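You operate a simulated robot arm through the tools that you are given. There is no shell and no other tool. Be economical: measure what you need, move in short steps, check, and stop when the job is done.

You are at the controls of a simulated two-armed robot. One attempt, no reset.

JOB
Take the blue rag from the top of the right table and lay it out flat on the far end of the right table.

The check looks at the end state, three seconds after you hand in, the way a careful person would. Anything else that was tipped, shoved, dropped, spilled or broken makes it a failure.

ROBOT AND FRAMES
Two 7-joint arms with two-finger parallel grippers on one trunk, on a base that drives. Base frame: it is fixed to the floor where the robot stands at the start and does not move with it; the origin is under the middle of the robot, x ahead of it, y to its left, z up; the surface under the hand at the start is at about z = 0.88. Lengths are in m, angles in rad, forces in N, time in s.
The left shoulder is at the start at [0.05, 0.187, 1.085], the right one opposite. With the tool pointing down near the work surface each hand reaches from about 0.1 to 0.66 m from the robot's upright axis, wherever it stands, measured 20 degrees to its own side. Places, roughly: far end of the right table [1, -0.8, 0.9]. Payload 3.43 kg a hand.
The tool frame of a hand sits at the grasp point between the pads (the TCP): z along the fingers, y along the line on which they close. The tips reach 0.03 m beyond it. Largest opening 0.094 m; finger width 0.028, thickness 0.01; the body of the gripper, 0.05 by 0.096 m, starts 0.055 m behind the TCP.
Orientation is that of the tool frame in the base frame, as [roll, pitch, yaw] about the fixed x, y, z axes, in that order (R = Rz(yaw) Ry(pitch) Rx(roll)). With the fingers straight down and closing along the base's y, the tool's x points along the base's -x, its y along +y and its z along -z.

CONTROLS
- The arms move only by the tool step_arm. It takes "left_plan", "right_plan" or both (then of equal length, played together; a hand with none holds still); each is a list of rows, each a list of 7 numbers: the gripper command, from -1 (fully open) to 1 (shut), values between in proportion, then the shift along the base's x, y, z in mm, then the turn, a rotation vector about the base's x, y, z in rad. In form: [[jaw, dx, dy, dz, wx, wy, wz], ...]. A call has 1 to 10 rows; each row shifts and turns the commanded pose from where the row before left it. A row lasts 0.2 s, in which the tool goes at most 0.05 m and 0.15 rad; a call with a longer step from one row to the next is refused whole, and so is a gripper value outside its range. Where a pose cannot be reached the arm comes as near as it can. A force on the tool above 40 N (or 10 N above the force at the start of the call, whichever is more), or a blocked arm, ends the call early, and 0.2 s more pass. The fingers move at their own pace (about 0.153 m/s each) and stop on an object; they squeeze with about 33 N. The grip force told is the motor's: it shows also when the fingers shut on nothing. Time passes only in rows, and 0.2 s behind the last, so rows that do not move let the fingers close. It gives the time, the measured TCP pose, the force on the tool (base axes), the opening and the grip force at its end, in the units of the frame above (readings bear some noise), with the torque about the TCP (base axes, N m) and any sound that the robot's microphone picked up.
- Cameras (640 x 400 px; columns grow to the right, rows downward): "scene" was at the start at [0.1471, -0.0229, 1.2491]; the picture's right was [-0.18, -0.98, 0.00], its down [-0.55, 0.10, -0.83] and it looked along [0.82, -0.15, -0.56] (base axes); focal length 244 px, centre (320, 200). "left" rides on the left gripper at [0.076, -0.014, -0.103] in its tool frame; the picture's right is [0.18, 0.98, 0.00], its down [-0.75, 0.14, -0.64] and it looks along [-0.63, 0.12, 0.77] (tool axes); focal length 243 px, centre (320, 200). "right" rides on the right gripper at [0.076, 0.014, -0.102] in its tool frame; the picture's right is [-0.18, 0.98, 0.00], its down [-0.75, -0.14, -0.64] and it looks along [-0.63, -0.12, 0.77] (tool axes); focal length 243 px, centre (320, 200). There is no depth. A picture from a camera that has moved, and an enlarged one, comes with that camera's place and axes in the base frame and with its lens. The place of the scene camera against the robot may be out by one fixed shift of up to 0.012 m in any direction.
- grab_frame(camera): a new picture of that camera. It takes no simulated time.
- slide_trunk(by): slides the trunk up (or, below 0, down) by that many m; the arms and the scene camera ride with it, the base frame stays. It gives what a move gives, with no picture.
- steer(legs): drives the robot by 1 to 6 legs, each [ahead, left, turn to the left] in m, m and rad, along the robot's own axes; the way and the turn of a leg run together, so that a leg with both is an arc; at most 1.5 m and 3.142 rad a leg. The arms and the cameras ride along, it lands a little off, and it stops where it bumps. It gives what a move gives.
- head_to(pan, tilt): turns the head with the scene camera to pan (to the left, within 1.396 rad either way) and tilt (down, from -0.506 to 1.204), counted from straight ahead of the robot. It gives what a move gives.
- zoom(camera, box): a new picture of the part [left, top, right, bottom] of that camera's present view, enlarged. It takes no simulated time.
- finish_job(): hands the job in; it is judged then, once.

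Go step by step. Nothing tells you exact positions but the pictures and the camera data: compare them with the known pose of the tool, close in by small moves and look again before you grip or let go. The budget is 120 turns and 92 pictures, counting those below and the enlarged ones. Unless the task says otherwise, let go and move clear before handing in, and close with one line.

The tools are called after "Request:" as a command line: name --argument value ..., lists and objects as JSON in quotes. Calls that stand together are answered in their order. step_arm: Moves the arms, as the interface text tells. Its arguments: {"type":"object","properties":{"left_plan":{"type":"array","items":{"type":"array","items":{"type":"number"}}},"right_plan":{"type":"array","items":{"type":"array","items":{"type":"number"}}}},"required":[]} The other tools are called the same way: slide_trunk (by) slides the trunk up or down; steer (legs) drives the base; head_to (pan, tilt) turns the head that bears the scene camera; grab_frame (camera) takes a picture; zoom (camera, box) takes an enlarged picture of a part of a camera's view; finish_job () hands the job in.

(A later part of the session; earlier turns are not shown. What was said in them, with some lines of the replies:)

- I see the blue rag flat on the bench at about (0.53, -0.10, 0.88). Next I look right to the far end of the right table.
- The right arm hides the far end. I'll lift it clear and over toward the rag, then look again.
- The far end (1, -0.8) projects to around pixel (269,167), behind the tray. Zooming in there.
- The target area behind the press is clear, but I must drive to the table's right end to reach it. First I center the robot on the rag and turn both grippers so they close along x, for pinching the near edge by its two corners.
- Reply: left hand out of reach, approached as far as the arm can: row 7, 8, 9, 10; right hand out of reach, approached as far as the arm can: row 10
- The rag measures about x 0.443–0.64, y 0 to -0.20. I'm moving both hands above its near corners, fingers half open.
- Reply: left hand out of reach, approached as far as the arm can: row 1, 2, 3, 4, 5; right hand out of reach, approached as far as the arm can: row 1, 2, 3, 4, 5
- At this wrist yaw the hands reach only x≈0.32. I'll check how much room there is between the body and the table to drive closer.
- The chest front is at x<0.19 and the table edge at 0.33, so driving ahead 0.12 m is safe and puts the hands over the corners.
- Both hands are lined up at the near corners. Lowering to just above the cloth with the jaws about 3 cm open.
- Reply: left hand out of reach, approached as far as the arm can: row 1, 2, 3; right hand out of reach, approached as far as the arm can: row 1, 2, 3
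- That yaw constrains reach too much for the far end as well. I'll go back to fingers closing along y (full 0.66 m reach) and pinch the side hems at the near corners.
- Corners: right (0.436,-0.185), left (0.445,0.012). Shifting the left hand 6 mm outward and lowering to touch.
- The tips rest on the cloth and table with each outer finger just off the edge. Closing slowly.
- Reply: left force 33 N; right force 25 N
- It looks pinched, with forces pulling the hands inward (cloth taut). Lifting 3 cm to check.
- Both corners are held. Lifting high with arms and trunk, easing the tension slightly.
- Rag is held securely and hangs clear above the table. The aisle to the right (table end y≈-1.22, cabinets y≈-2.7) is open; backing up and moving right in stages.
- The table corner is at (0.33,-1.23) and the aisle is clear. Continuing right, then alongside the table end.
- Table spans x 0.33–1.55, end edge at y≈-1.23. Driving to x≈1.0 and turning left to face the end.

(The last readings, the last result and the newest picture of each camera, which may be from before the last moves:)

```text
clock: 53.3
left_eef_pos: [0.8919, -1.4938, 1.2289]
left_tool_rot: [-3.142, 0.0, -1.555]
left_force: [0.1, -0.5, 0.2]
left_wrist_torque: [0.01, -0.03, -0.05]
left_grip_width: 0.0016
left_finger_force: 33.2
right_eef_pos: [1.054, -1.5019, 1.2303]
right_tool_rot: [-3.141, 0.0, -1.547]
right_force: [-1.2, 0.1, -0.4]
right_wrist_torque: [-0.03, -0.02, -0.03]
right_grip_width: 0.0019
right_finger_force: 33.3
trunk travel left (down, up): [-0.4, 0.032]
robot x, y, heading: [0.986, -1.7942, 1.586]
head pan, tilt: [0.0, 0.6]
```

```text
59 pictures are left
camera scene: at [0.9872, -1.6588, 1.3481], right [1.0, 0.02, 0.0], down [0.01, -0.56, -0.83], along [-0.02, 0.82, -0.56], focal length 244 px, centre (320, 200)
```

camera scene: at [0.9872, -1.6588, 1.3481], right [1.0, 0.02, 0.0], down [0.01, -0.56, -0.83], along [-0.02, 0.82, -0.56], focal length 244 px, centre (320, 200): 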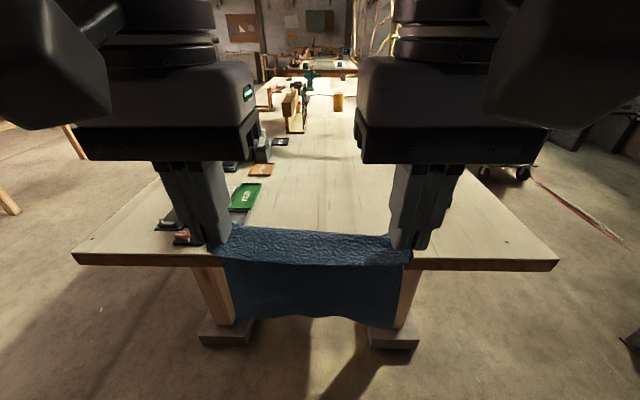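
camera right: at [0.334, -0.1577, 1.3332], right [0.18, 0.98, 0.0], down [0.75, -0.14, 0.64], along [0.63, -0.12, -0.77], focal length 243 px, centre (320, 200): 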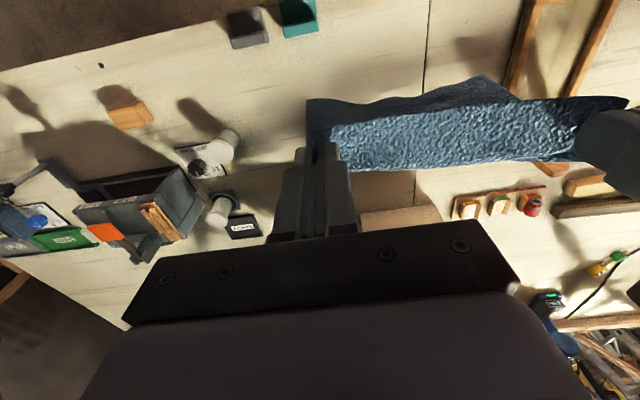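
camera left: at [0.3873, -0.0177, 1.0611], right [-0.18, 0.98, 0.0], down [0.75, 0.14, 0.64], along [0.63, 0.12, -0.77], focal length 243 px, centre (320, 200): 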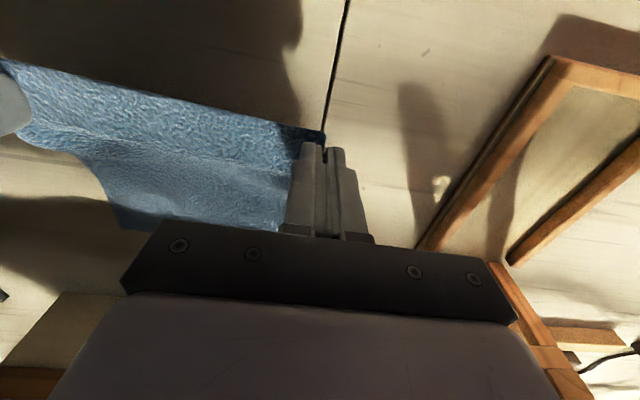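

Facing the end squarely; trays lie at x<0.77 and a block at about x=1.36, so the strip around x=1.0 is clear. Shifting right 3 cm and moving in until the axis is 0.2 m from the edge.

Request:
steer --legs '[[0.2, -0.03, -0.015], [0.15, 0, 0]]'

Request:
head_to --pan 0 --tilt 0.9

Request:
grab_frame --camera "scene"

Request:
grab_frame --camera "right"

```text
clock: 55.9
left_eef_pos: [0.9207, -1.1396, 1.2275]
left_tool_rot: [3.141, -0.001, -1.567]
left_force: [0.2, 0.3, -0.8]
left_wrist_torque: [-0.02, -0.03, -0.03]
left_grip_width: 0.0017
left_finger_force: 32.8
right_eef_pos: [1.0844, -1.1481, 1.2295]
right_tool_rot: [-3.14, 0.0, -1.563]
right_force: [-0.5, 0.9, 0.8]
right_wrist_torque: [-0.03, 0.03, -0.05]
right_grip_width: 0.0019
right_finger_force: 32.2
trunk travel left (down, up): [-0.4, 0.032]
robot x, y, heading: [1.0132, -1.4441, 1.573]
head pan, tilt: [0.0, 0.6]
```

```text
clock: 56.7
left_eef_pos: [0.9218, -1.1389, 1.2279]
left_tool_rot: [-3.141, 0.0, -1.567]
left_force: [0.5, -0.2, 0.1]
left_wrist_torque: [0.01, 0.03, 0.0]
left_grip_width: 0.0018
left_finger_force: 33.4
right_eef_pos: [1.0852, -1.1492, 1.2292]
right_tool_rot: [3.14, 0.0, -1.561]
right_force: [-0.4, 0.3, 0.8]
right_wrist_torque: [0.02, -0.01, -0.01]
right_grip_width: 0.002
right_finger_force: 32.8
trunk travel left (down, up): [-0.4, 0.032]
robot x, y, heading: [1.0134, -1.447, 1.573]
head pan, tilt: [0.0, 0.901]
```

```text
58 pictures are left
camera scene: at [1.0158, -1.317, 1.3234], right [1.0, 0.0, 0.0], down [0.0, -0.78, -0.62], along [0.0, 0.62, -0.78], focal length 244 px, centre (320, 200)
```

scene: 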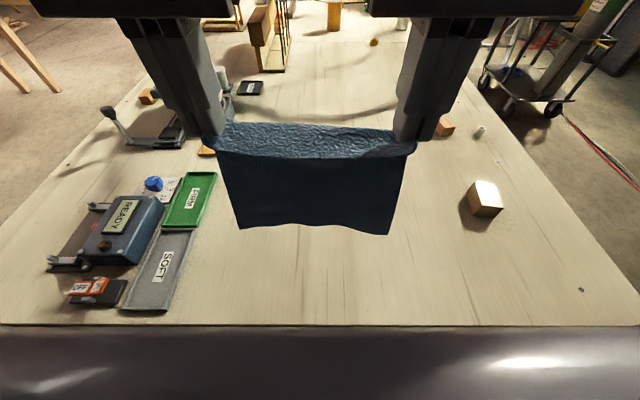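

```text
57 pictures are left
camera right: at [1.0711, -1.2244, 1.3332], right [-0.98, 0.18, 0.0], down [0.13, 0.75, 0.64], along [0.11, 0.63, -0.77], focal length 243 px, centre (320, 200)
```

right: 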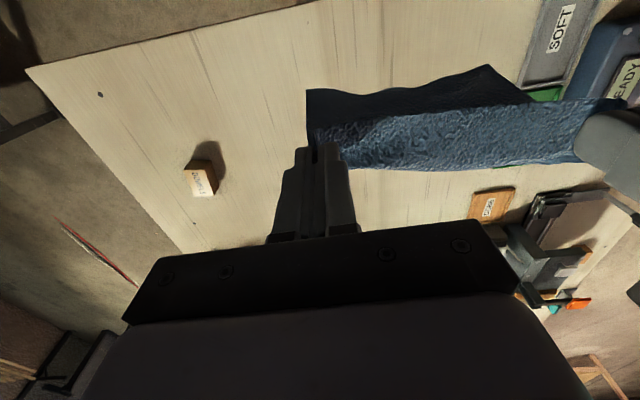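

The landing strip (x 0.8–1.3) is clear. Extending both hands forward toward y≈-0.75 to find the reach limit.

Request:
step_arm --left_plan '[[1, 0, 35, 0, 0, 0, 0], [1, 0, 35, 0, 0, 0, 0], [1, 0, 35, 0, 0, 0, 0], [1, 0, 35, 0, 0, 0, 0], [1, 0, 35, 0, 0, 0, 0], [1, 0, 35, 0, 0, 0, 0], [1, 0, 35, 0, 0, 0, 0], [1, 0, 35, 0, 0, 0, 0], [1, 0, 30, 0, 0, 0, 0]]' --right_plan '[[1, 0, 36, 0, 0, 0, 0], [1, 0, 36, 0, 0, 0, 0], [1, 0, 36, 0, 0, 0, 0], [1, 0, 36, 0, 0, 0, 0], [1, 0, 36, 0, 0, 0, 0], [1, 0, 36, 0, 0, 0, 0], [1, 0, 36, 0, 0, 0, 0], [1, 0, 35, 0, 0, 0, 0], [1, 0, 32, 0, 0, 0, 0]]'

Request:
grab_frame --camera "scene"

```text
clock: 58.7
left_eef_pos: [0.918, -0.8791, 1.2245]
left_tool_rot: [-3.137, 0.002, -1.579]
left_force: [24.9, -0.5, -1.0]
left_wrist_torque: [0.0, -0.75, 0.0]
left_grip_width: 0.0019
left_finger_force: 32.9
left hand out of reach, approached as far as the arm can: row 8, 9
right_eef_pos: [1.0918, -0.8792, 1.2201]
right_tool_rot: [3.139, 0.003, -1.552]
right_force: [-24.3, 1.4, 0.3]
right_wrist_torque: [0.06, 0.76, -0.05]
right_grip_width: 0.0017
right_finger_force: 33.2
right hand out of reach, approached as far as the arm can: row 8, 9
trunk travel left (down, up): [-0.4, 0.032]
robot x, y, heading: [1.0124, -1.4474, 1.577]
head pan, tilt: [0.0, 0.901]
```

```text
56 pictures are left
camera scene: at [1.0154, -1.3175, 1.3234], right [1.0, 0.0, 0.0], down [0.0, -0.78, -0.62], along [0.0, 0.62, -0.78], focal length 244 px, centre (320, 200)
```

scene: 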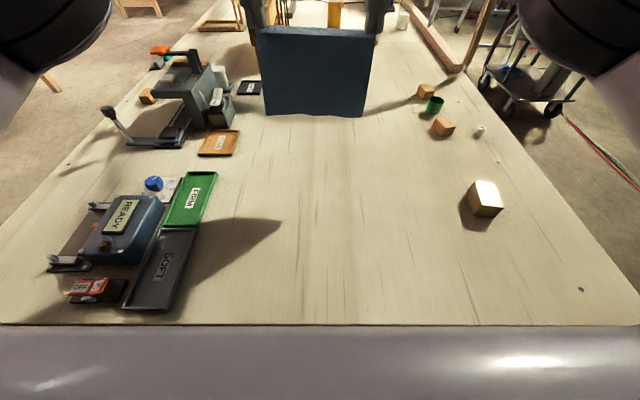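

Reach stops at y≈-0.88 at this height and the rag is over-tensioned. I'll slacken slightly, lower, and tilt fingers forward to gain reach.

Request:
step_arm --left_plan '[[1, 3, -10, -10, 0, 0, 0], [1, 2, 0, -10, 0.1, 0, 0], [1, 0, 0, -10, 0.1, 0, 0], [1, 0, 10, -10, 0.1, 0, 0], [1, 0, 15, -10, 0.1, 0, 0], [1, 0, 20, 0, 0.1, 0, 0], [1, 0, 20, 0, 0, 0, 0], [1, 0, 20, 0, 0, 0, 0]]' --right_plan '[[1, -3, -10, -10, 0, 0, 0], [1, -2, 0, -10, 0.1, 0, 0], [1, 0, 0, -10, 0.1, 0, 0], [1, 0, 10, -10, 0.1, 0, 0], [1, 0, 15, -10, 0.1, 0, 0], [1, 0, 20, 0, 0.1, 0, 0], [1, 0, 20, 0, 0, 0, 0], [1, 0, 20, 0, 0, 0, 0]]'

Request:
grab_frame --camera "scene"

```text
clock: 60.5
left_eef_pos: [0.9192, -0.8021, 1.1753]
left_tool_rot: [-3.14, 0.502, -1.569]
left_force: [9.2, 0.0, -0.3]
left_wrist_torque: [0.01, -0.28, -0.14]
left_grip_width: 0.0019
left_finger_force: 33.4
right_eef_pos: [1.0908, -0.8043, 1.1702]
right_tool_rot: [-3.137, 0.5, -1.563]
right_force: [-9.0, 0.7, 0.0]
right_wrist_torque: [0.05, 0.23, 0.09]
right_grip_width: 0.002
right_finger_force: 33.0
trunk travel left (down, up): [-0.4, 0.032]
robot x, y, heading: [1.0154, -1.4418, 1.575]
head pan, tilt: [0.0, 0.901]
```

```text
55 pictures are left
camera scene: at [1.0157, -1.3167, 1.3233], right [1.0, 0.0, 0.0], down [0.0, -0.78, -0.62], along [0.0, 0.62, -0.78], focal length 244 px, centre (320, 200)
```

scene: 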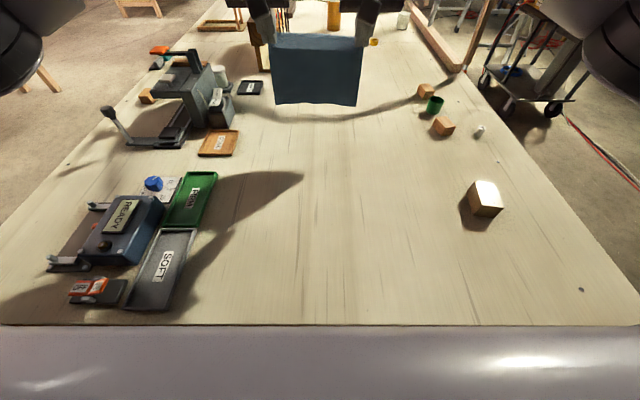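

Reach improved with the tilt. Continuing to y≈-0.72 and lowering until the free edge nearly touches.

Request:
step_arm --left_plan '[[1, 2, 20, -15, 0.05, 0, 0], [1, 0, 20, -15, 0.05, 0, 0], [1, 0, 20, -15, 0.05, 0, 0], [1, 0, 20, -15, 0.05, 0, 0]]' --right_plan '[[1, -2, 20, -14, 0.05, 0, 0], [1, 0, 20, -14, 0.05, 0, 0], [1, 0, 20, -14, 0.05, 0, 0], [1, 0, 20, -14, 0.05, 0, 0]]'

Request:
grab_frame --camera "scene"

Request:
grab_frame --camera "right"

```text
clock: 61.5
left_eef_pos: [0.923, -0.7219, 1.1141]
left_tool_rot: [3.141, 0.701, -1.568]
left_force: [0.3, -0.3, 0.1]
left_wrist_torque: [-0.02, 0.01, -0.02]
left_grip_width: 0.002
left_finger_force: 32.9
right_eef_pos: [1.086, -0.7232, 1.1132]
right_tool_rot: [-3.131, 0.699, -1.558]
right_force: [-0.1, -0.3, 0.0]
right_wrist_torque: [-0.01, -0.02, -0.02]
right_grip_width: 0.002
right_finger_force: 33.4
trunk travel left (down, up): [-0.4, 0.032]
robot x, y, heading: [1.018, -1.4442, 1.573]
head pan, tilt: [0.0, 0.901]
```

```text
54 pictures are left
camera scene: at [1.0157, -1.3165, 1.3233], right [1.0, 0.0, 0.0], down [0.0, -0.78, -0.62], along [0.0, 0.62, -0.78], focal length 244 px, centre (320, 200)
```

scene: 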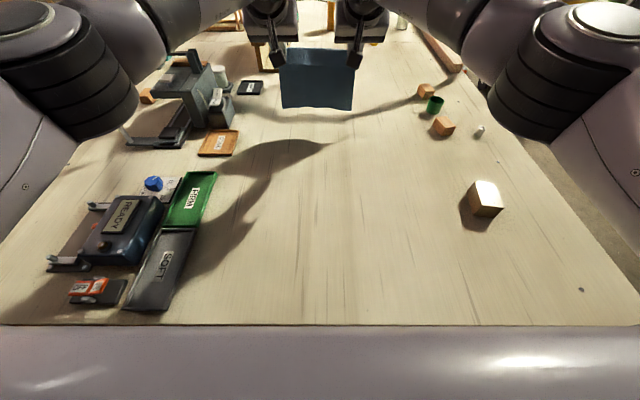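

```text
53 pictures are left
camera right: at [1.0728, -0.8473, 1.1415], right [-0.98, 0.14, 0.11], down [0.13, 0.16, 0.98], along [0.12, 0.98, -0.18], focal length 243 px, centre (320, 200)
```

right: 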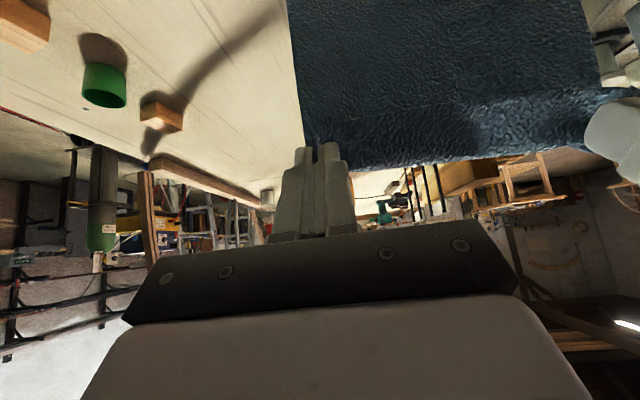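

Hands at y=-0.72 with no tension and the rag hanging straight. Lowering 2 cm to bring the free edge to the table.

Request:
step_arm --left_plan '[[1, 0, 0, -10, 0, 0, 0], [1, 0, 0, -10, 0, 0, 0], [1, 0, 0, 0, 0, 0, 0]]' --right_plan '[[1, 0, 0, -10, 0, 0, 0], [1, 0, 0, -10, 0, 0, 0], [1, 0, 0, 0, 0, 0, 0]]'

Request:
zoom --camera "scene" --box '[220, 20, 420, 145]'

```text
clock: 62.3
left_eef_pos: [0.9253, -0.7225, 1.0923]
left_tool_rot: [-3.14, 0.698, -1.568]
left_force: [0.6, -0.2, 0.0]
left_wrist_torque: [0.03, -0.02, -0.02]
left_grip_width: 0.0015
left_finger_force: 33.5
right_eef_pos: [1.0875, -0.7258, 1.0938]
right_tool_rot: [-3.135, 0.7, -1.56]
right_force: [0.3, 1.2, -0.5]
right_wrist_torque: [0.0, 0.02, -0.04]
right_grip_width: 0.0019
right_finger_force: 32.9
trunk travel left (down, up): [-0.4, 0.032]
robot x, y, heading: [1.0156, -1.4455, 1.573]
head pan, tilt: [0.0, 0.901]
```

```text
3.20 times, centred on (320, 82) of scene
camera zoom: at [1.0158, -1.3171, 1.3234], right [1.0, 0.0, 0.0], down [0.0, -0.78, -0.62], along [0.0, 0.62, -0.78], focal length 782 px, centre (320, 576)
```

zoom: 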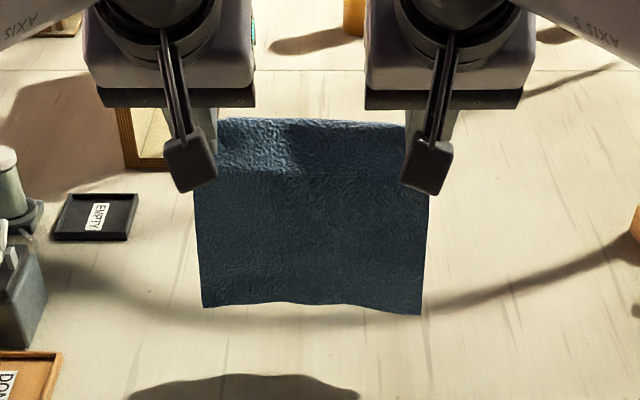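

The free edge is still roughly 4–5 cm up. Lowering further.

Request:
step_arm --left_plan '[[1, 0, 0, -15, 0, 0, 0], [1, 0, 0, -15, 0, 0, 0], [1, 0, 0, -5, 0, 0, 0]]' --right_plan '[[1, 0, 0, -15, 0, 0, 0], [1, 0, 0, -15, 0, 0, 0], [1, 0, 0, -5, 0, 0, 0]]'

Request:
zoom --camera "scene" --box '[220, 20, 420, 145]'

Request:
grab_frame --camera "right"

```text
clock: 63.1
left_eef_pos: [0.9226, -0.7233, 1.0588]
left_tool_rot: [-3.138, 0.703, -1.569]
left_force: [0.1, 1.1, -0.1]
left_wrist_torque: [0.0, 0.02, -0.01]
left_grip_width: 0.0017
left_finger_force: 33.5
right_eef_pos: [1.0859, -0.7242, 1.0606]
right_tool_rot: [-3.135, 0.7, -1.561]
right_force: [-0.1, 0.6, 0.2]
right_wrist_torque: [0.01, -0.03, -0.04]
right_grip_width: 0.0016
right_finger_force: 32.6
trunk travel left (down, up): [-0.4, 0.032]
robot x, y, heading: [1.0158, -1.4483, 1.571]
head pan, tilt: [0.0, 0.901]
```

```text
3.20 times, centred on (320, 82) of scene
camera zoom: at [1.0157, -1.317, 1.3234], right [1.0, 0.0, 0.0], down [0.0, -0.78, -0.62], along [0.0, 0.62, -0.78], focal length 782 px, centre (320, 576)
```

zoom: 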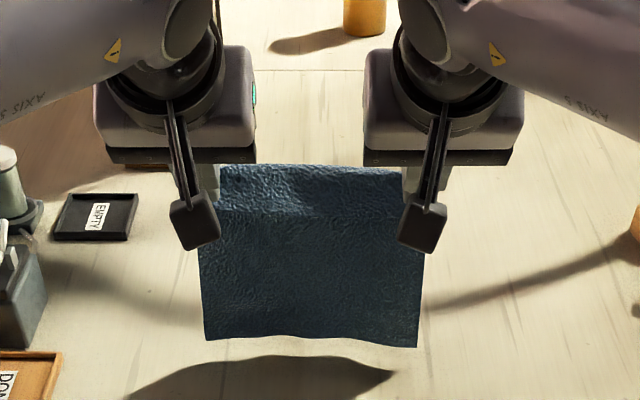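

```text
50 pictures are left
camera right: at [1.0739, -0.8486, 1.0884], right [-0.98, 0.13, 0.11], down [0.13, 0.16, 0.98], along [0.11, 0.98, -0.18], focal length 243 px, centre (320, 200)
```

right: 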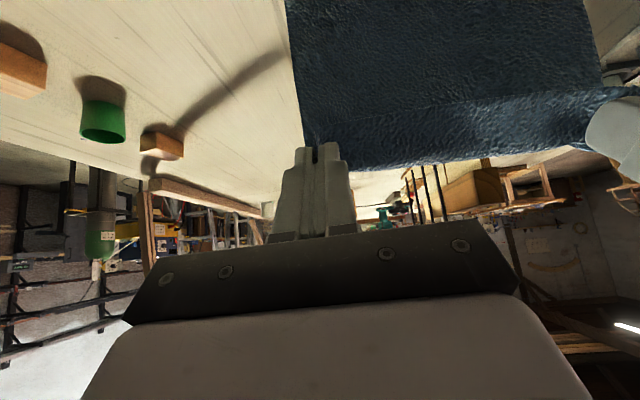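

The free edge is at or just above the table near y≈-0.69. Starting to lay it: retreating and lowering together while untilting, first half.

Request:
step_arm --left_plan '[[1, 0, -4, -16, -0.075, 0, 0], [1, 0, -14, -16, -0.075, 0, 0], [1, 0, -17, -16, -0.075, 0, 0], [1, 0, -18, -16, -0.075, 0, 0]]' --right_plan '[[1, 0, -4, -16, -0.075, 0, 0], [1, 0, -14, -16, -0.075, 0, 0], [1, 0, -17, -16, -0.075, 0, 0], [1, 0, -18, -16, -0.075, 0, 0]]'

Request:
zoom --camera "scene" --box '[200, 40, 440, 190]'

Request:
grab_frame --camera "right"

```text
clock: 64.1
left_eef_pos: [0.9222, -0.7755, 0.9965]
left_tool_rot: [-3.137, 0.399, -1.57]
left_force: [0.6, 0.0, 0.3]
left_wrist_torque: [-0.02, -0.03, 0.01]
left_grip_width: 0.0019
left_finger_force: 33.0
right_eef_pos: [1.0867, -0.7764, 0.9938]
right_tool_rot: [-3.138, 0.397, -1.561]
right_force: [-0.1, -0.1, 0.3]
right_wrist_torque: [-0.04, 0.05, 0.0]
right_grip_width: 0.0017
right_finger_force: 33.1
trunk travel left (down, up): [-0.4, 0.032]
robot x, y, heading: [1.0126, -1.4434, 1.576]
head pan, tilt: [0.0, 0.901]
```

```text
2.67 times, centred on (320, 115) of scene
camera zoom: at [1.0158, -1.317, 1.3234], right [1.0, 0.0, 0.0], down [0.0, -0.78, -0.62], along [0.0, 0.62, -0.78], focal length 651 px, centre (320, 427)
```

zoom: 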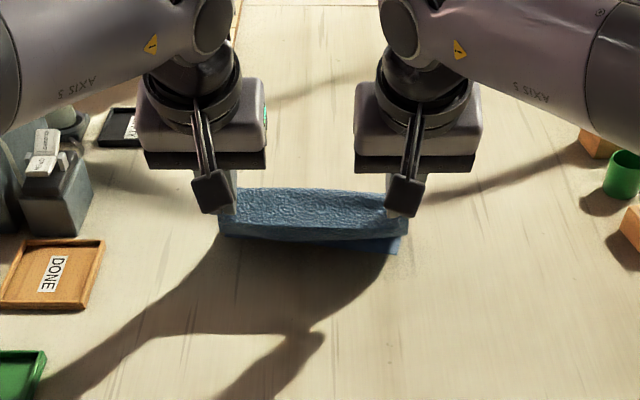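

```text
48 pictures are left
camera right: at [1.0735, -0.886, 1.0583], right [-0.98, 0.16, 0.07], down [0.13, 0.45, 0.88], along [0.11, 0.88, -0.46], focal length 243 px, centre (320, 200)
```

right: 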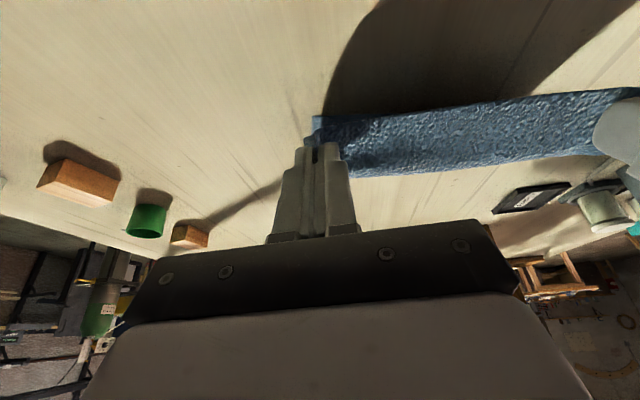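

The sheet slopes forward to the table at y≈-0.71 with the rest lying beyond it. Continuing the second half of the lay-down.

Request:
step_arm --left_plan '[[1, 0, -18, -15, -0.075, 0, 0], [1, 0, -18, -15, -0.075, 0, 0], [1, 0, -18, -15, -0.075, 0, 0], [1, 0, -18, -15, -0.075, 0, 0]]' --right_plan '[[1, 0, -18, -15, -0.075, 0, 0], [1, 0, -18, -15, -0.075, 0, 0], [1, 0, -18, -15, -0.075, 0, 0], [1, 0, -18, -14, -0.075, 0, 0]]'

Request:
zoom --camera "scene" --box '[200, 40, 440, 190]'

Request:
grab_frame --camera "right"

```text
clock: 65.1
left_eef_pos: [0.9239, -0.8469, 0.9349]
left_tool_rot: [3.141, 0.1, -1.57]
left_force: [0.5, 0.3, -0.1]
left_wrist_torque: [-0.01, -0.01, -0.03]
left_grip_width: 0.002
left_finger_force: 33.4
right_eef_pos: [1.0868, -0.8479, 0.9373]
right_tool_rot: [-3.14, 0.097, -1.564]
right_force: [-0.7, 0.1, -0.1]
right_wrist_torque: [0.03, -0.02, -0.06]
right_grip_width: 0.0019
right_finger_force: 32.6
trunk travel left (down, up): [-0.4, 0.032]
robot x, y, heading: [1.0144, -1.4455, 1.576]
head pan, tilt: [0.0, 0.901]
```

```text
2.67 times, centred on (320, 115) of scene
camera zoom: at [1.0158, -1.3169, 1.3234], right [1.0, 0.0, 0.0], down [0.0, -0.78, -0.62], along [0.0, 0.62, -0.78], focal length 651 px, centre (320, 427)
```

zoom: 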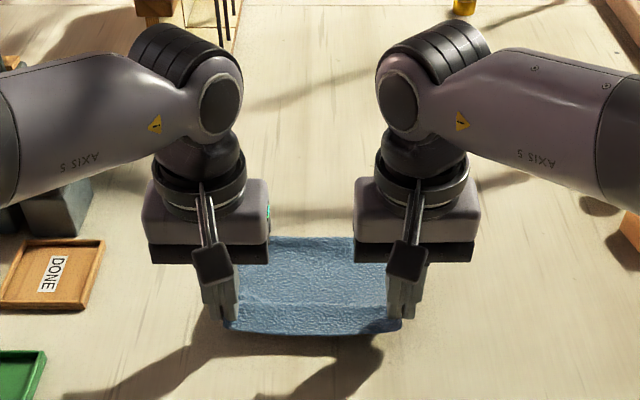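

```text
46 pictures are left
camera right: at [1.074, -0.933, 1.0317], right [-0.98, 0.18, 0.02], down [0.13, 0.69, 0.71], along [0.11, 0.7, -0.7], focal length 243 px, centre (320, 200)
```

right: 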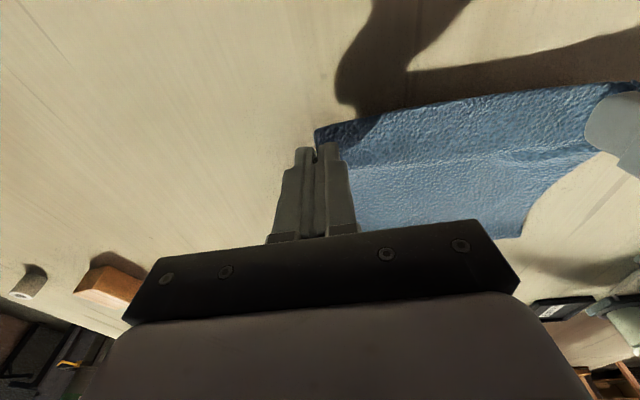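

The rag is nicely laid with its far edge at y≈-0.69. Lowering the held edge the last 2 cm with a slight outward spread.

Request:
step_arm --left_plan '[[1, -1, -6, -8, -0.05, 0, 0], [1, -2, -6, -8, -0.05, 0, 0], [1, -2, -5, -4, 0, 0, 0], [1, 0, -4, -2, 0, 0, 0], [1, 0, 0, 0, 0, 0, 0]]' --right_plan '[[1, 1, -6, -9, -0.05, 0, 0], [1, 2, -6, -9, -0.05, 0, 0], [1, 2, -5, -4, 0, 0, 0], [1, 0, -4, -2, 0, 0, 0], [1, 0, 0, 0, 0, 0, 0]]'

Request:
zoom --camera "scene" --box '[200, 60, 440, 210]'

Request:
grab_frame --camera "right"

Request:
grab_frame --camera "left"

```text
clock: 66.3
left_eef_pos: [0.9194, -0.8682, 0.9128]
left_tool_rot: [-3.14, 0.0, -1.57]
left_force: [8.9, -0.3, -1.0]
left_wrist_torque: [0.04, -0.24, -0.03]
left_grip_width: 0.0018
left_finger_force: 32.5
right_eef_pos: [1.0907, -0.8698, 0.9145]
right_tool_rot: [3.14, 0.0, -1.56]
right_force: [-7.8, 1.0, -0.7]
right_wrist_torque: [0.03, 0.25, 0.01]
right_grip_width: 0.002
right_finger_force: 33.0
trunk travel left (down, up): [-0.4, 0.032]
robot x, y, heading: [1.0153, -1.4436, 1.576]
head pan, tilt: [0.0, 0.901]
```

```text
2.67 times, centred on (320, 135) of scene
camera zoom: at [1.0158, -1.317, 1.3234], right [1.0, 0.0, 0.0], down [0.0, -0.78, -0.62], along [0.0, 0.62, -0.78], focal length 651 px, centre (320, 373)
```

zoom: 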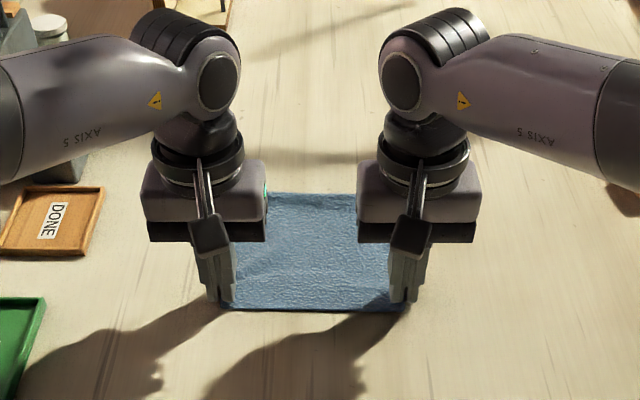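

```text
44 pictures are left
camera right: at [1.0773, -0.9458, 1.0162], right [-0.98, 0.17, 0.0], down [0.13, 0.76, 0.64], along [0.11, 0.63, -0.77], focal length 243 px, centre (320, 200)
```

right: 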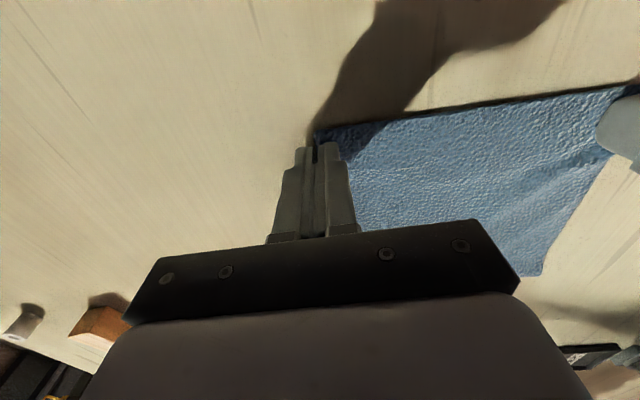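

```text
43 pictures are left
camera left: at [0.9343, -0.9432, 1.0143], right [-0.98, -0.18, 0.0], down [-0.14, 0.75, 0.64], along [-0.12, 0.63, -0.77], focal length 243 px, centre (320, 200)
```

left: 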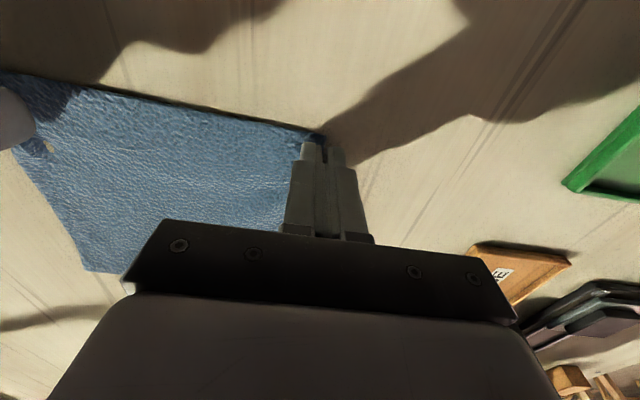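

The rag lies flat with only the corners pinched. Releasing gently and lifting slowly.

Request:
step_arm --left_plan '[[0.8, 0, 0, 2, 0, 0, 0], [0.6, 0, 0, 1, 0, 0, 0], [0.5, 0, 0, 2, 0, 0, 0], [0.5, 0, 0, 10, 0, 0, 0], [0.5, 0, 0, 25, 0, 0, 0], [0.5, 0, 0, 30, 0, 0, 0]]' --right_plan '[[0.8, 0, 0, 1, 0, 0, 0], [0.6, 0, 0, 1, 0, 0, 0], [0.5, 0, 0, 2, 0, 0, 0], [0.5, 0, 0, 10, 0, 0, 0], [0.5, 0, 0, 25, 0, 0, 0], [0.5, 0, 0, 30, 0, 0, 0]]'

Request:
grab_frame --camera "right"

Request:
grab_frame --camera "left"

```text
clock: 67.7
left_eef_pos: [0.9172, -0.8697, 0.9808]
left_tool_rot: [3.14, 0.002, -1.571]
left_force: [-0.1, -0.7, -0.3]
left_wrist_torque: [-0.01, -0.02, 0.0]
left_grip_width: 0.0232
left_finger_force: 0.1
right_eef_pos: [1.0931, -0.8682, 0.9809]
right_tool_rot: [3.141, 0.001, -1.565]
right_force: [-0.6, -0.2, -0.7]
right_wrist_torque: [0.03, -0.01, -0.02]
right_grip_width: 0.0236
right_finger_force: 0.0
trunk travel left (down, up): [-0.4, 0.032]
robot x, y, heading: [1.0168, -1.4441, 1.573]
head pan, tilt: [0.0, 0.901]
```

```text
42 pictures are left
camera right: at [1.0789, -0.9436, 1.0832], right [-0.98, 0.18, 0.0], down [0.14, 0.75, 0.64], along [0.11, 0.63, -0.77], focal length 243 px, centre (320, 200)
```

right: 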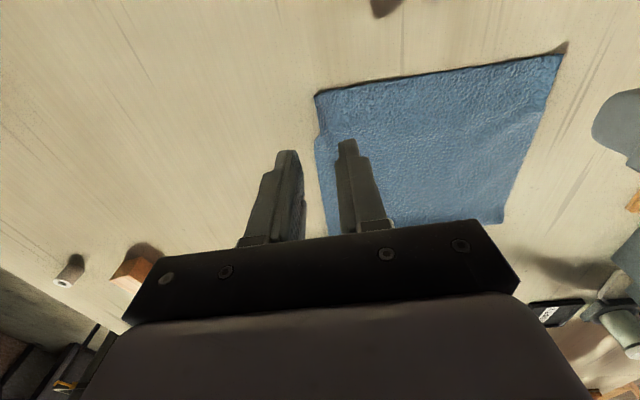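

```text
41 pictures are left
camera left: at [0.9315, -0.9453, 1.0829], right [-0.98, -0.19, 0.0], down [-0.14, 0.75, 0.64], along [-0.12, 0.63, -0.77], focal length 243 px, centre (320, 200)
```

left: 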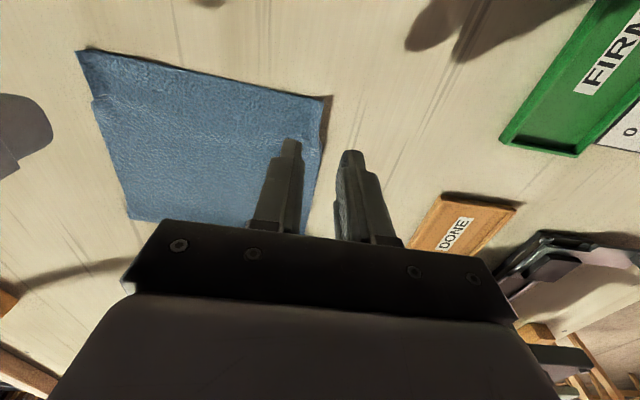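

Released cleanly; the rag is flat. Raising the hands and retracting, then a full check.

Request:
step_arm --left_plan '[[0.5, 0, 0, 45, 0, 0, 0], [0.5, 0, 0, 45, 0, 0, 0], [0.5, -5, -40, 25, 0, 0, 0], [0.5, -5, -45, 0, 0, 0, 0], [0.5, -5, -45, 0, 0, 0, 0], [0.5, -5, -45, 0, 0, 0, 0], [0.5, -5, -45, 0, 0, 0, 0]]' --right_plan '[[0.5, 0, 0, 45, 0, 0, 0], [0.5, 0, 0, 45, 0, 0, 0], [0.5, 5, -40, 25, 0, 0, 0], [0.5, 5, -45, 0, 0, 0, 0], [0.5, 5, -45, 0, 0, 0, 0], [0.5, 5, -45, 0, 0, 0, 0], [0.5, 5, -45, 0, 0, 0, 0]]'

Request:
grab_frame --camera "scene"

Request:
zoom --camera "scene" --box '[220, 80, 420, 205]'

```text
clock: 69.3
left_eef_pos: [0.892, -1.0884, 1.0965]
left_tool_rot: [3.141, 0.001, -1.567]
left_force: [-1.0, -0.3, 0.5]
left_wrist_torque: [0.0, -0.02, -0.04]
left_grip_width: 0.0234
left_finger_force: 0.1
right_eef_pos: [1.1166, -1.0928, 1.0961]
right_tool_rot: [-3.14, 0.0, -1.565]
right_force: [0.4, -0.1, -0.2]
right_wrist_torque: [0.01, 0.01, 0.01]
right_grip_width: 0.0232
right_finger_force: 0.0
trunk travel left (down, up): [-0.4, 0.032]
robot x, y, heading: [1.0141, -1.4425, 1.576]
head pan, tilt: [0.0, 0.901]
```

```text
40 pictures are left
camera scene: at [1.0158, -1.3179, 1.3235], right [1.0, 0.0, 0.0], down [0.0, -0.78, -0.62], along [0.0, 0.62, -0.78], focal length 244 px, centre (320, 200)
```

scene: 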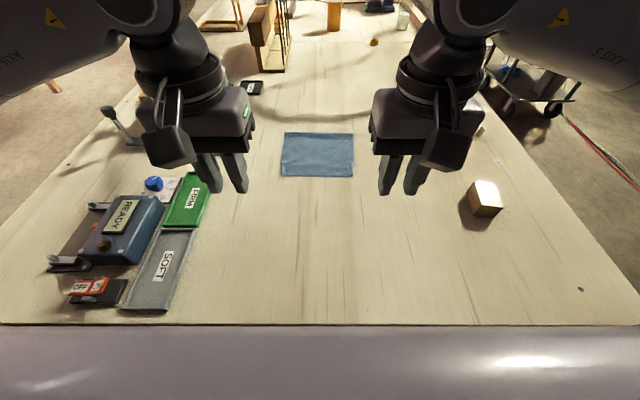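

```text
3.20 times, centred on (320, 142) of scene
camera zoom: at [1.0158, -1.3179, 1.3235], right [1.0, 0.0, 0.0], down [0.0, -0.78, -0.62], along [0.0, 0.62, -0.78], focal length 782 px, centre (320, 384)
```

zoom: 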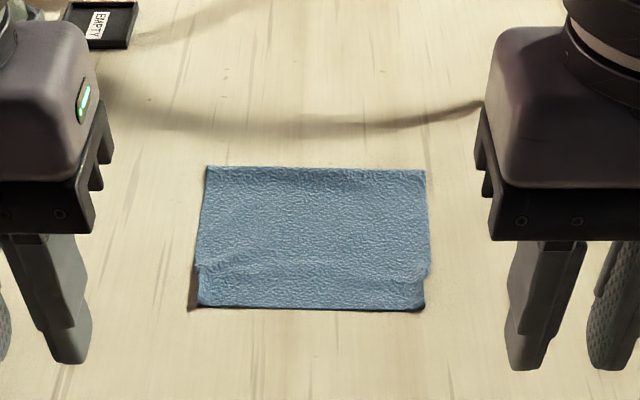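

Rag is flat and centred near (1.01, -0.80), with a faint crease where the corners were pinched. Taking a closer look with the wrist cameras.

Request:
zoom --camera "left" --box '[0, 60, 320, 260]'

Request:
zoom --camera "right" --box '[320, 60, 640, 260]'

```text
2.00 times, centred on (160, 160) of left
camera zoom: at [0.9058, -1.1648, 1.1983], right [-0.98, -0.19, 0.0], down [-0.14, 0.75, 0.64], along [-0.12, 0.63, -0.77], focal length 485 px, centre (640, 280)
```

zoom: 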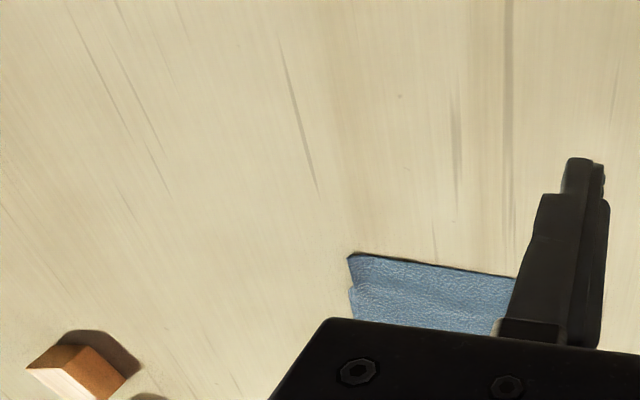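

```text
2.00 times, centred on (480, 160) of right
camera zoom: at [1.1026, -1.1681, 1.1991], right [-0.98, 0.18, 0.0], down [0.14, 0.75, 0.64], along [0.12, 0.63, -0.77], focal length 485 px, centre (0, 280)
```

zoom: 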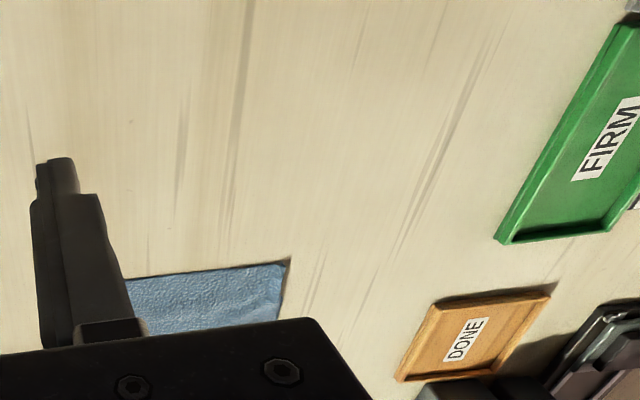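

The pinched corners are slightly puckered, so I'll press them with closed fingertips and smooth gently outward.

Request:
step_arm --left_plan '[[1, 9, 44, 0, 0, 0, 0], [1, 9, 44, 0, 0, 0, 0], [1, 9, 44, 0, 0, 0, 0], [1, 9, 44, 0, 0, 0, 0], [1, 9, 44, 0, 0, 0, 0], [1, 0, 0, -45, 0, 0, 0], [1, 0, 0, -45, 0, 0, 0], [1, 0, 0, -45, 0, 0, 0], [1, 0, 0, -25, 0, 0, 0]]' --right_plan '[[1, -7, 45, 0, 0, 0, 0], [1, -7, 45, 0, 0, 0, 0], [1, -7, 45, 0, 0, 0, 0], [1, -7, 45, 0, 0, 0, 0], [1, -6, 45, 0, 0, 0, 0], [1, 0, 0, -45, 0, 0, 0], [1, 0, 0, -45, 0, 0, 0], [1, 0, 0, -45, 0, 0, 0], [1, 0, 0, -25, 0, 0, 0]]'

Request:
zoom --camera "left" --box '[160, 40, 480, 240]'

Request:
zoom --camera "right" --box '[160, 40, 480, 240]'

```text
clock: 71.3
left_eef_pos: [0.9396, -0.8696, 0.9365]
left_tool_rot: [3.14, 0.0, -1.571]
left_force: [0.4, 0.2, 0.3]
left_wrist_torque: [-0.03, 0.01, 0.01]
left_grip_width: 0.0
left_finger_force: 32.9
right_eef_pos: [1.0864, -0.8644, 0.9384]
right_tool_rot: [3.141, -0.003, -1.562]
right_force: [-0.3, -0.4, 1.1]
right_wrist_torque: [0.01, 0.01, -0.03]
right_grip_width: 0.0004
right_finger_force: 32.7
trunk travel left (down, up): [-0.4, 0.032]
robot x, y, heading: [1.015, -1.4396, 1.57]
head pan, tilt: [0.0, 0.901]
```

```text
2.00 times, centred on (320, 140) of left
camera zoom: at [0.954, -0.9445, 1.038], right [-0.98, -0.18, 0.0], down [-0.14, 0.75, 0.64], along [-0.12, 0.63, -0.77], focal length 485 px, centre (320, 320)
```

zoom: 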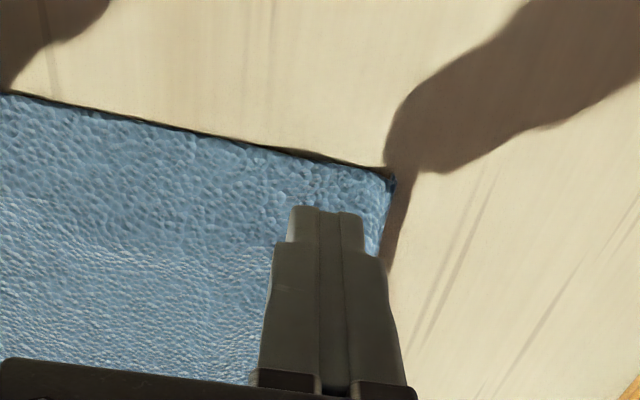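

```text
2.00 times, centred on (320, 140) of right
camera zoom: at [1.0727, -0.9406, 1.04], right [-0.98, 0.18, 0.0], down [0.13, 0.76, 0.64], along [0.11, 0.63, -0.77], focal length 485 px, centre (320, 320)
```

zoom: 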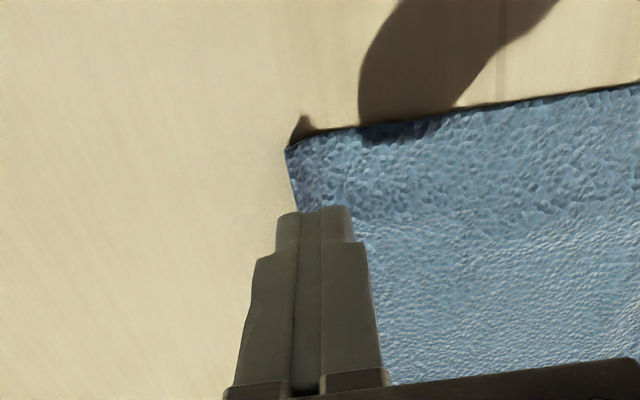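

The corners stand up slightly. Shifting the right tip inward, pressing down and wiping toward the corners.

Request:
step_arm --left_plan '[[1, 2, 0, -10, 0, 0, 0], [1, 0, 0, -10, 0, 0, 0], [1, 0, 0, -6, 0, 0, 0], [1, 0, 0, -2, 0, 0, 0], [1, -5, -3, 0, 0, 0, 0], [1, -5, -3, 0, 0, 0, 0], [1, -5, -3, 0, 0, 0, 0], [1, 0, 0, 5, 0, 0, 0], [1, 0, 0, 25, 0, 0, 0], [1, 0, 0, 40, 0, 0, 0]]' --right_plan '[[1, -8, -2, -10, 0, 0, 0], [1, 0, 0, -10, 0, 0, 0], [1, 0, 0, -6, 0, 0, 0], [1, 0, 0, -3, 0, 0, 0], [1, 5, -3, 0, 0, 0, 0], [1, 5, -3, 0, 0, 0, 0], [1, 5, -3, 0, 0, 0, 0], [1, 0, 0, 5, 0, 0, 0], [1, 0, 0, 25, 0, 0, 0], [1, 0, 0, 40, 0, 0, 0]]'

Request:
zoom --camera "left" --box '[160, 0, 480, 200]'

Request:
zoom --camera "right" --box '[160, 0, 480, 200]'

```text
clock: 73.5
left_eef_pos: [0.9239, -0.8782, 0.9814]
left_tool_rot: [3.139, 0.001, -1.569]
left_force: [-0.2, -0.7, -0.6]
left_wrist_torque: [-0.01, 0.02, 0.01]
left_grip_width: 0.0002
left_finger_force: 33.0
right_eef_pos: [1.0907, -0.8765, 0.9768]
right_tool_rot: [-3.139, -0.001, -1.562]
right_force: [0.3, -0.4, 0.7]
right_wrist_torque: [-0.01, 0.03, 0.01]
right_grip_width: 0.0
right_finger_force: 32.8
trunk travel left (down, up): [-0.4, 0.032]
robot x, y, heading: [1.0151, -1.4475, 1.573]
head pan, tilt: [0.0, 0.901]
```

```text
2.00 times, centred on (320, 100) of left
camera zoom: at [0.9374, -0.953, 1.0822], right [-0.98, -0.19, 0.0], down [-0.14, 0.75, 0.64], along [-0.12, 0.63, -0.77], focal length 485 px, centre (320, 400)
```

zoom: 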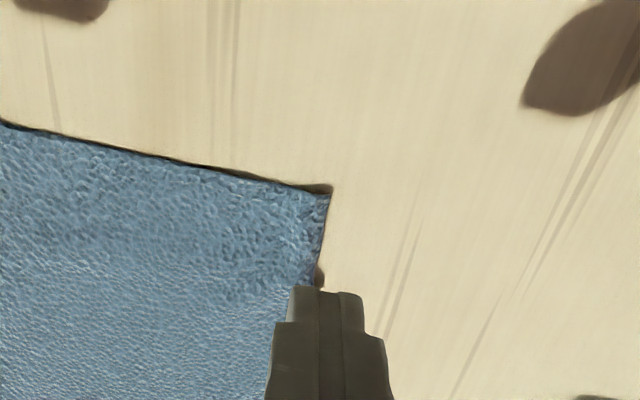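

```text
2.00 times, centred on (320, 100) of right
camera zoom: at [1.076, -0.952, 1.0795], right [-0.98, 0.18, 0.0], down [0.13, 0.76, 0.64], along [0.11, 0.63, -0.77], focal length 485 px, centre (320, 400)
```

zoom: 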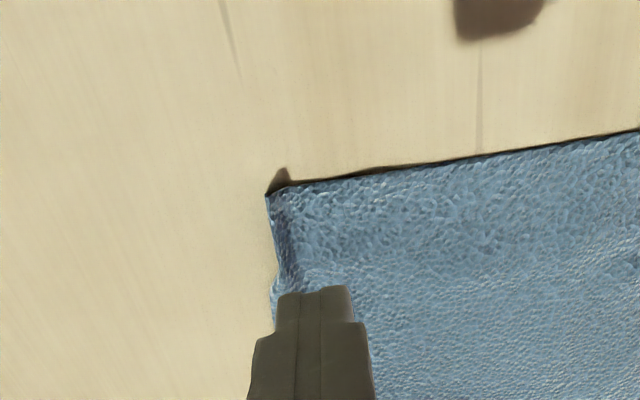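

Left corner is flat; the right one has a small lip. One more wipe there across the edge.

Request:
step_arm --right_plan '[[1, -12, 0, -30, 0, 0, 0], [1, 0, 0, -30, 0, 0, 0], [1, 0, 0, -7, 0, 0, 0], [1, 6, -1, -1, 0, 0, 0], [1, 8, -1, 0, 0, 0, 0], [1, 8, 0, 0, 0, 0, 0], [1, 8, 0, 0, 0, 0, 0], [1, 0, 0, 10, 0, 0, 0], [1, 0, 0, 40, 0, 0, 0], [1, 0, -30, 40, 0, 0, 0]]'

Request:
zoom --camera "right" --box '[240, 0, 560, 200]'

```text
clock: 75.7
left_eef_pos: [0.9233, -0.8779, 0.9816]
left_tool_rot: [-3.14, 0.0, -1.57]
left_force: [-0.2, 0.5, -0.5]
left_wrist_torque: [-0.01, -0.01, 0.02]
left_grip_width: 0.0
left_finger_force: 32.6
right_eef_pos: [1.1079, -0.9089, 0.9985]
right_tool_rot: [-3.14, -0.001, -1.562]
right_force: [0.1, -0.6, 0.0]
right_wrist_torque: [0.0, 0.01, -0.01]
right_grip_width: 0.0
right_finger_force: 33.0
trunk travel left (down, up): [-0.4, 0.032]
robot x, y, heading: [1.0175, -1.4451, 1.576]
head pan, tilt: [0.0, 0.901]
```

```text
2.00 times, centred on (400, 100) of right
camera zoom: at [1.0945, -0.9854, 1.1022], right [-0.98, 0.18, 0.0], down [0.13, 0.75, 0.64], along [0.11, 0.63, -0.77], focal length 485 px, centre (160, 400)
```

zoom: 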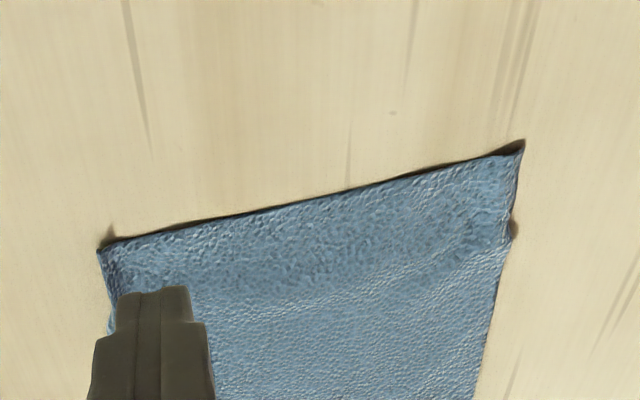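

The rag is flat. Lifting both hands clear for the final check.

Request:
step_arm --left_plan '[[0, 0, 0, 45, 0, 0, 0], [0, 0, 0, 45, 0, 0, 0], [0, -5, -45, 20, 0, 0, 0], [0, -5, -45, 0, 0, 0, 0], [0, -5, -45, 0, 0, 0, 0], [0, -5, -45, 0, 0, 0, 0], [0, -5, -40, 0, 0, 0, 0]]' --right_plan '[[0, 0, 0, 45, 0, 0, 0], [0, 0, 0, 45, 0, 0, 0], [0, 5, -40, 15, 0, 0, 0], [0, 5, -40, 0, 0, 0, 0], [0, 5, -40, 0, 0, 0, 0], [0, 5, -40, 0, 0, 0, 0], [0, 5, -30, 0, 0, 0, 0]]'

Request:
grab_frame --camera "scene"

Request:
zoom --camera "scene" --box '[240, 100, 400, 200]'

```text
clock: 77.3
left_eef_pos: [0.9033, -1.0961, 1.0882]
left_tool_rot: [3.141, 0.002, -1.566]
left_force: [-0.4, 0.1, -0.2]
left_wrist_torque: [0.03, 0.01, 0.0]
left_grip_width: 0.0468
left_finger_force: 0.1
right_eef_pos: [1.1328, -1.0999, 1.1047]
right_tool_rot: [-3.138, -0.001, -1.563]
right_force: [0.6, -1.1, -0.7]
right_wrist_torque: [-0.02, 0.02, 0.01]
right_grip_width: 0.047
right_finger_force: 0.0
trunk travel left (down, up): [-0.4, 0.032]
robot x, y, heading: [1.0176, -1.4487, 1.573]
head pan, tilt: [0.0, 0.901]
```

```text
31 pictures are left
camera scene: at [1.0157, -1.3178, 1.3235], right [1.0, 0.0, 0.0], down [0.0, -0.78, -0.62], along [0.0, 0.62, -0.78], focal length 244 px, centre (320, 200)
```

scene: 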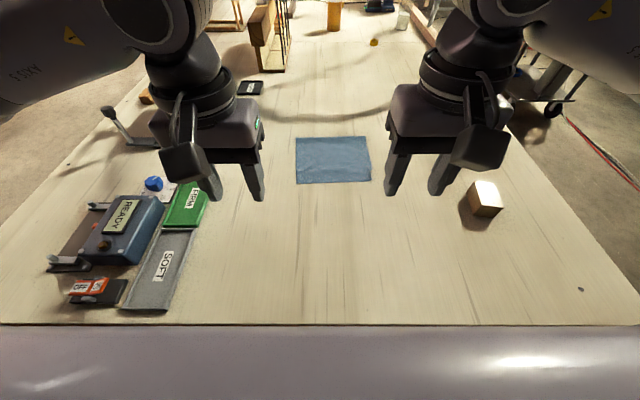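

```text
4.00 times, centred on (320, 150) of scene
camera zoom: at [1.0157, -1.3178, 1.3235], right [1.0, 0.0, 0.0], down [0.0, -0.78, -0.62], along [0.0, 0.62, -0.78], focal length 977 px, centre (320, 400)
```

zoom: 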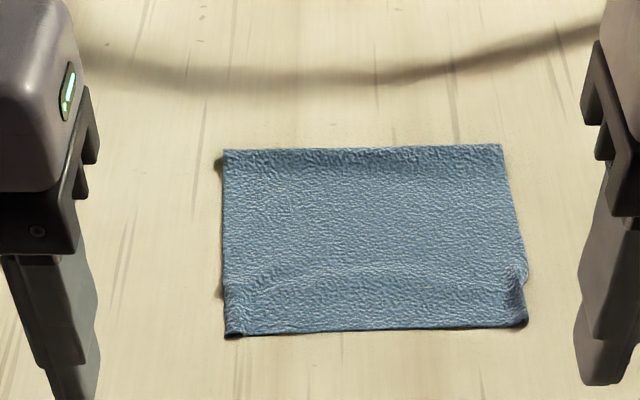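

The rag lies flat and fully spread at about (1.05, -0.81), nothing else has been moved as far as I can see, and the hands are clear. Handing in.

Request:
finish_job

```text
The job is handed in.
```

The blue rag is laid out flat on the far end of the right table, at about (1.05, -0.81). Its near right corner has a slight pucker from being gripped. I saw nothing else disturbed, and both hands are clear.
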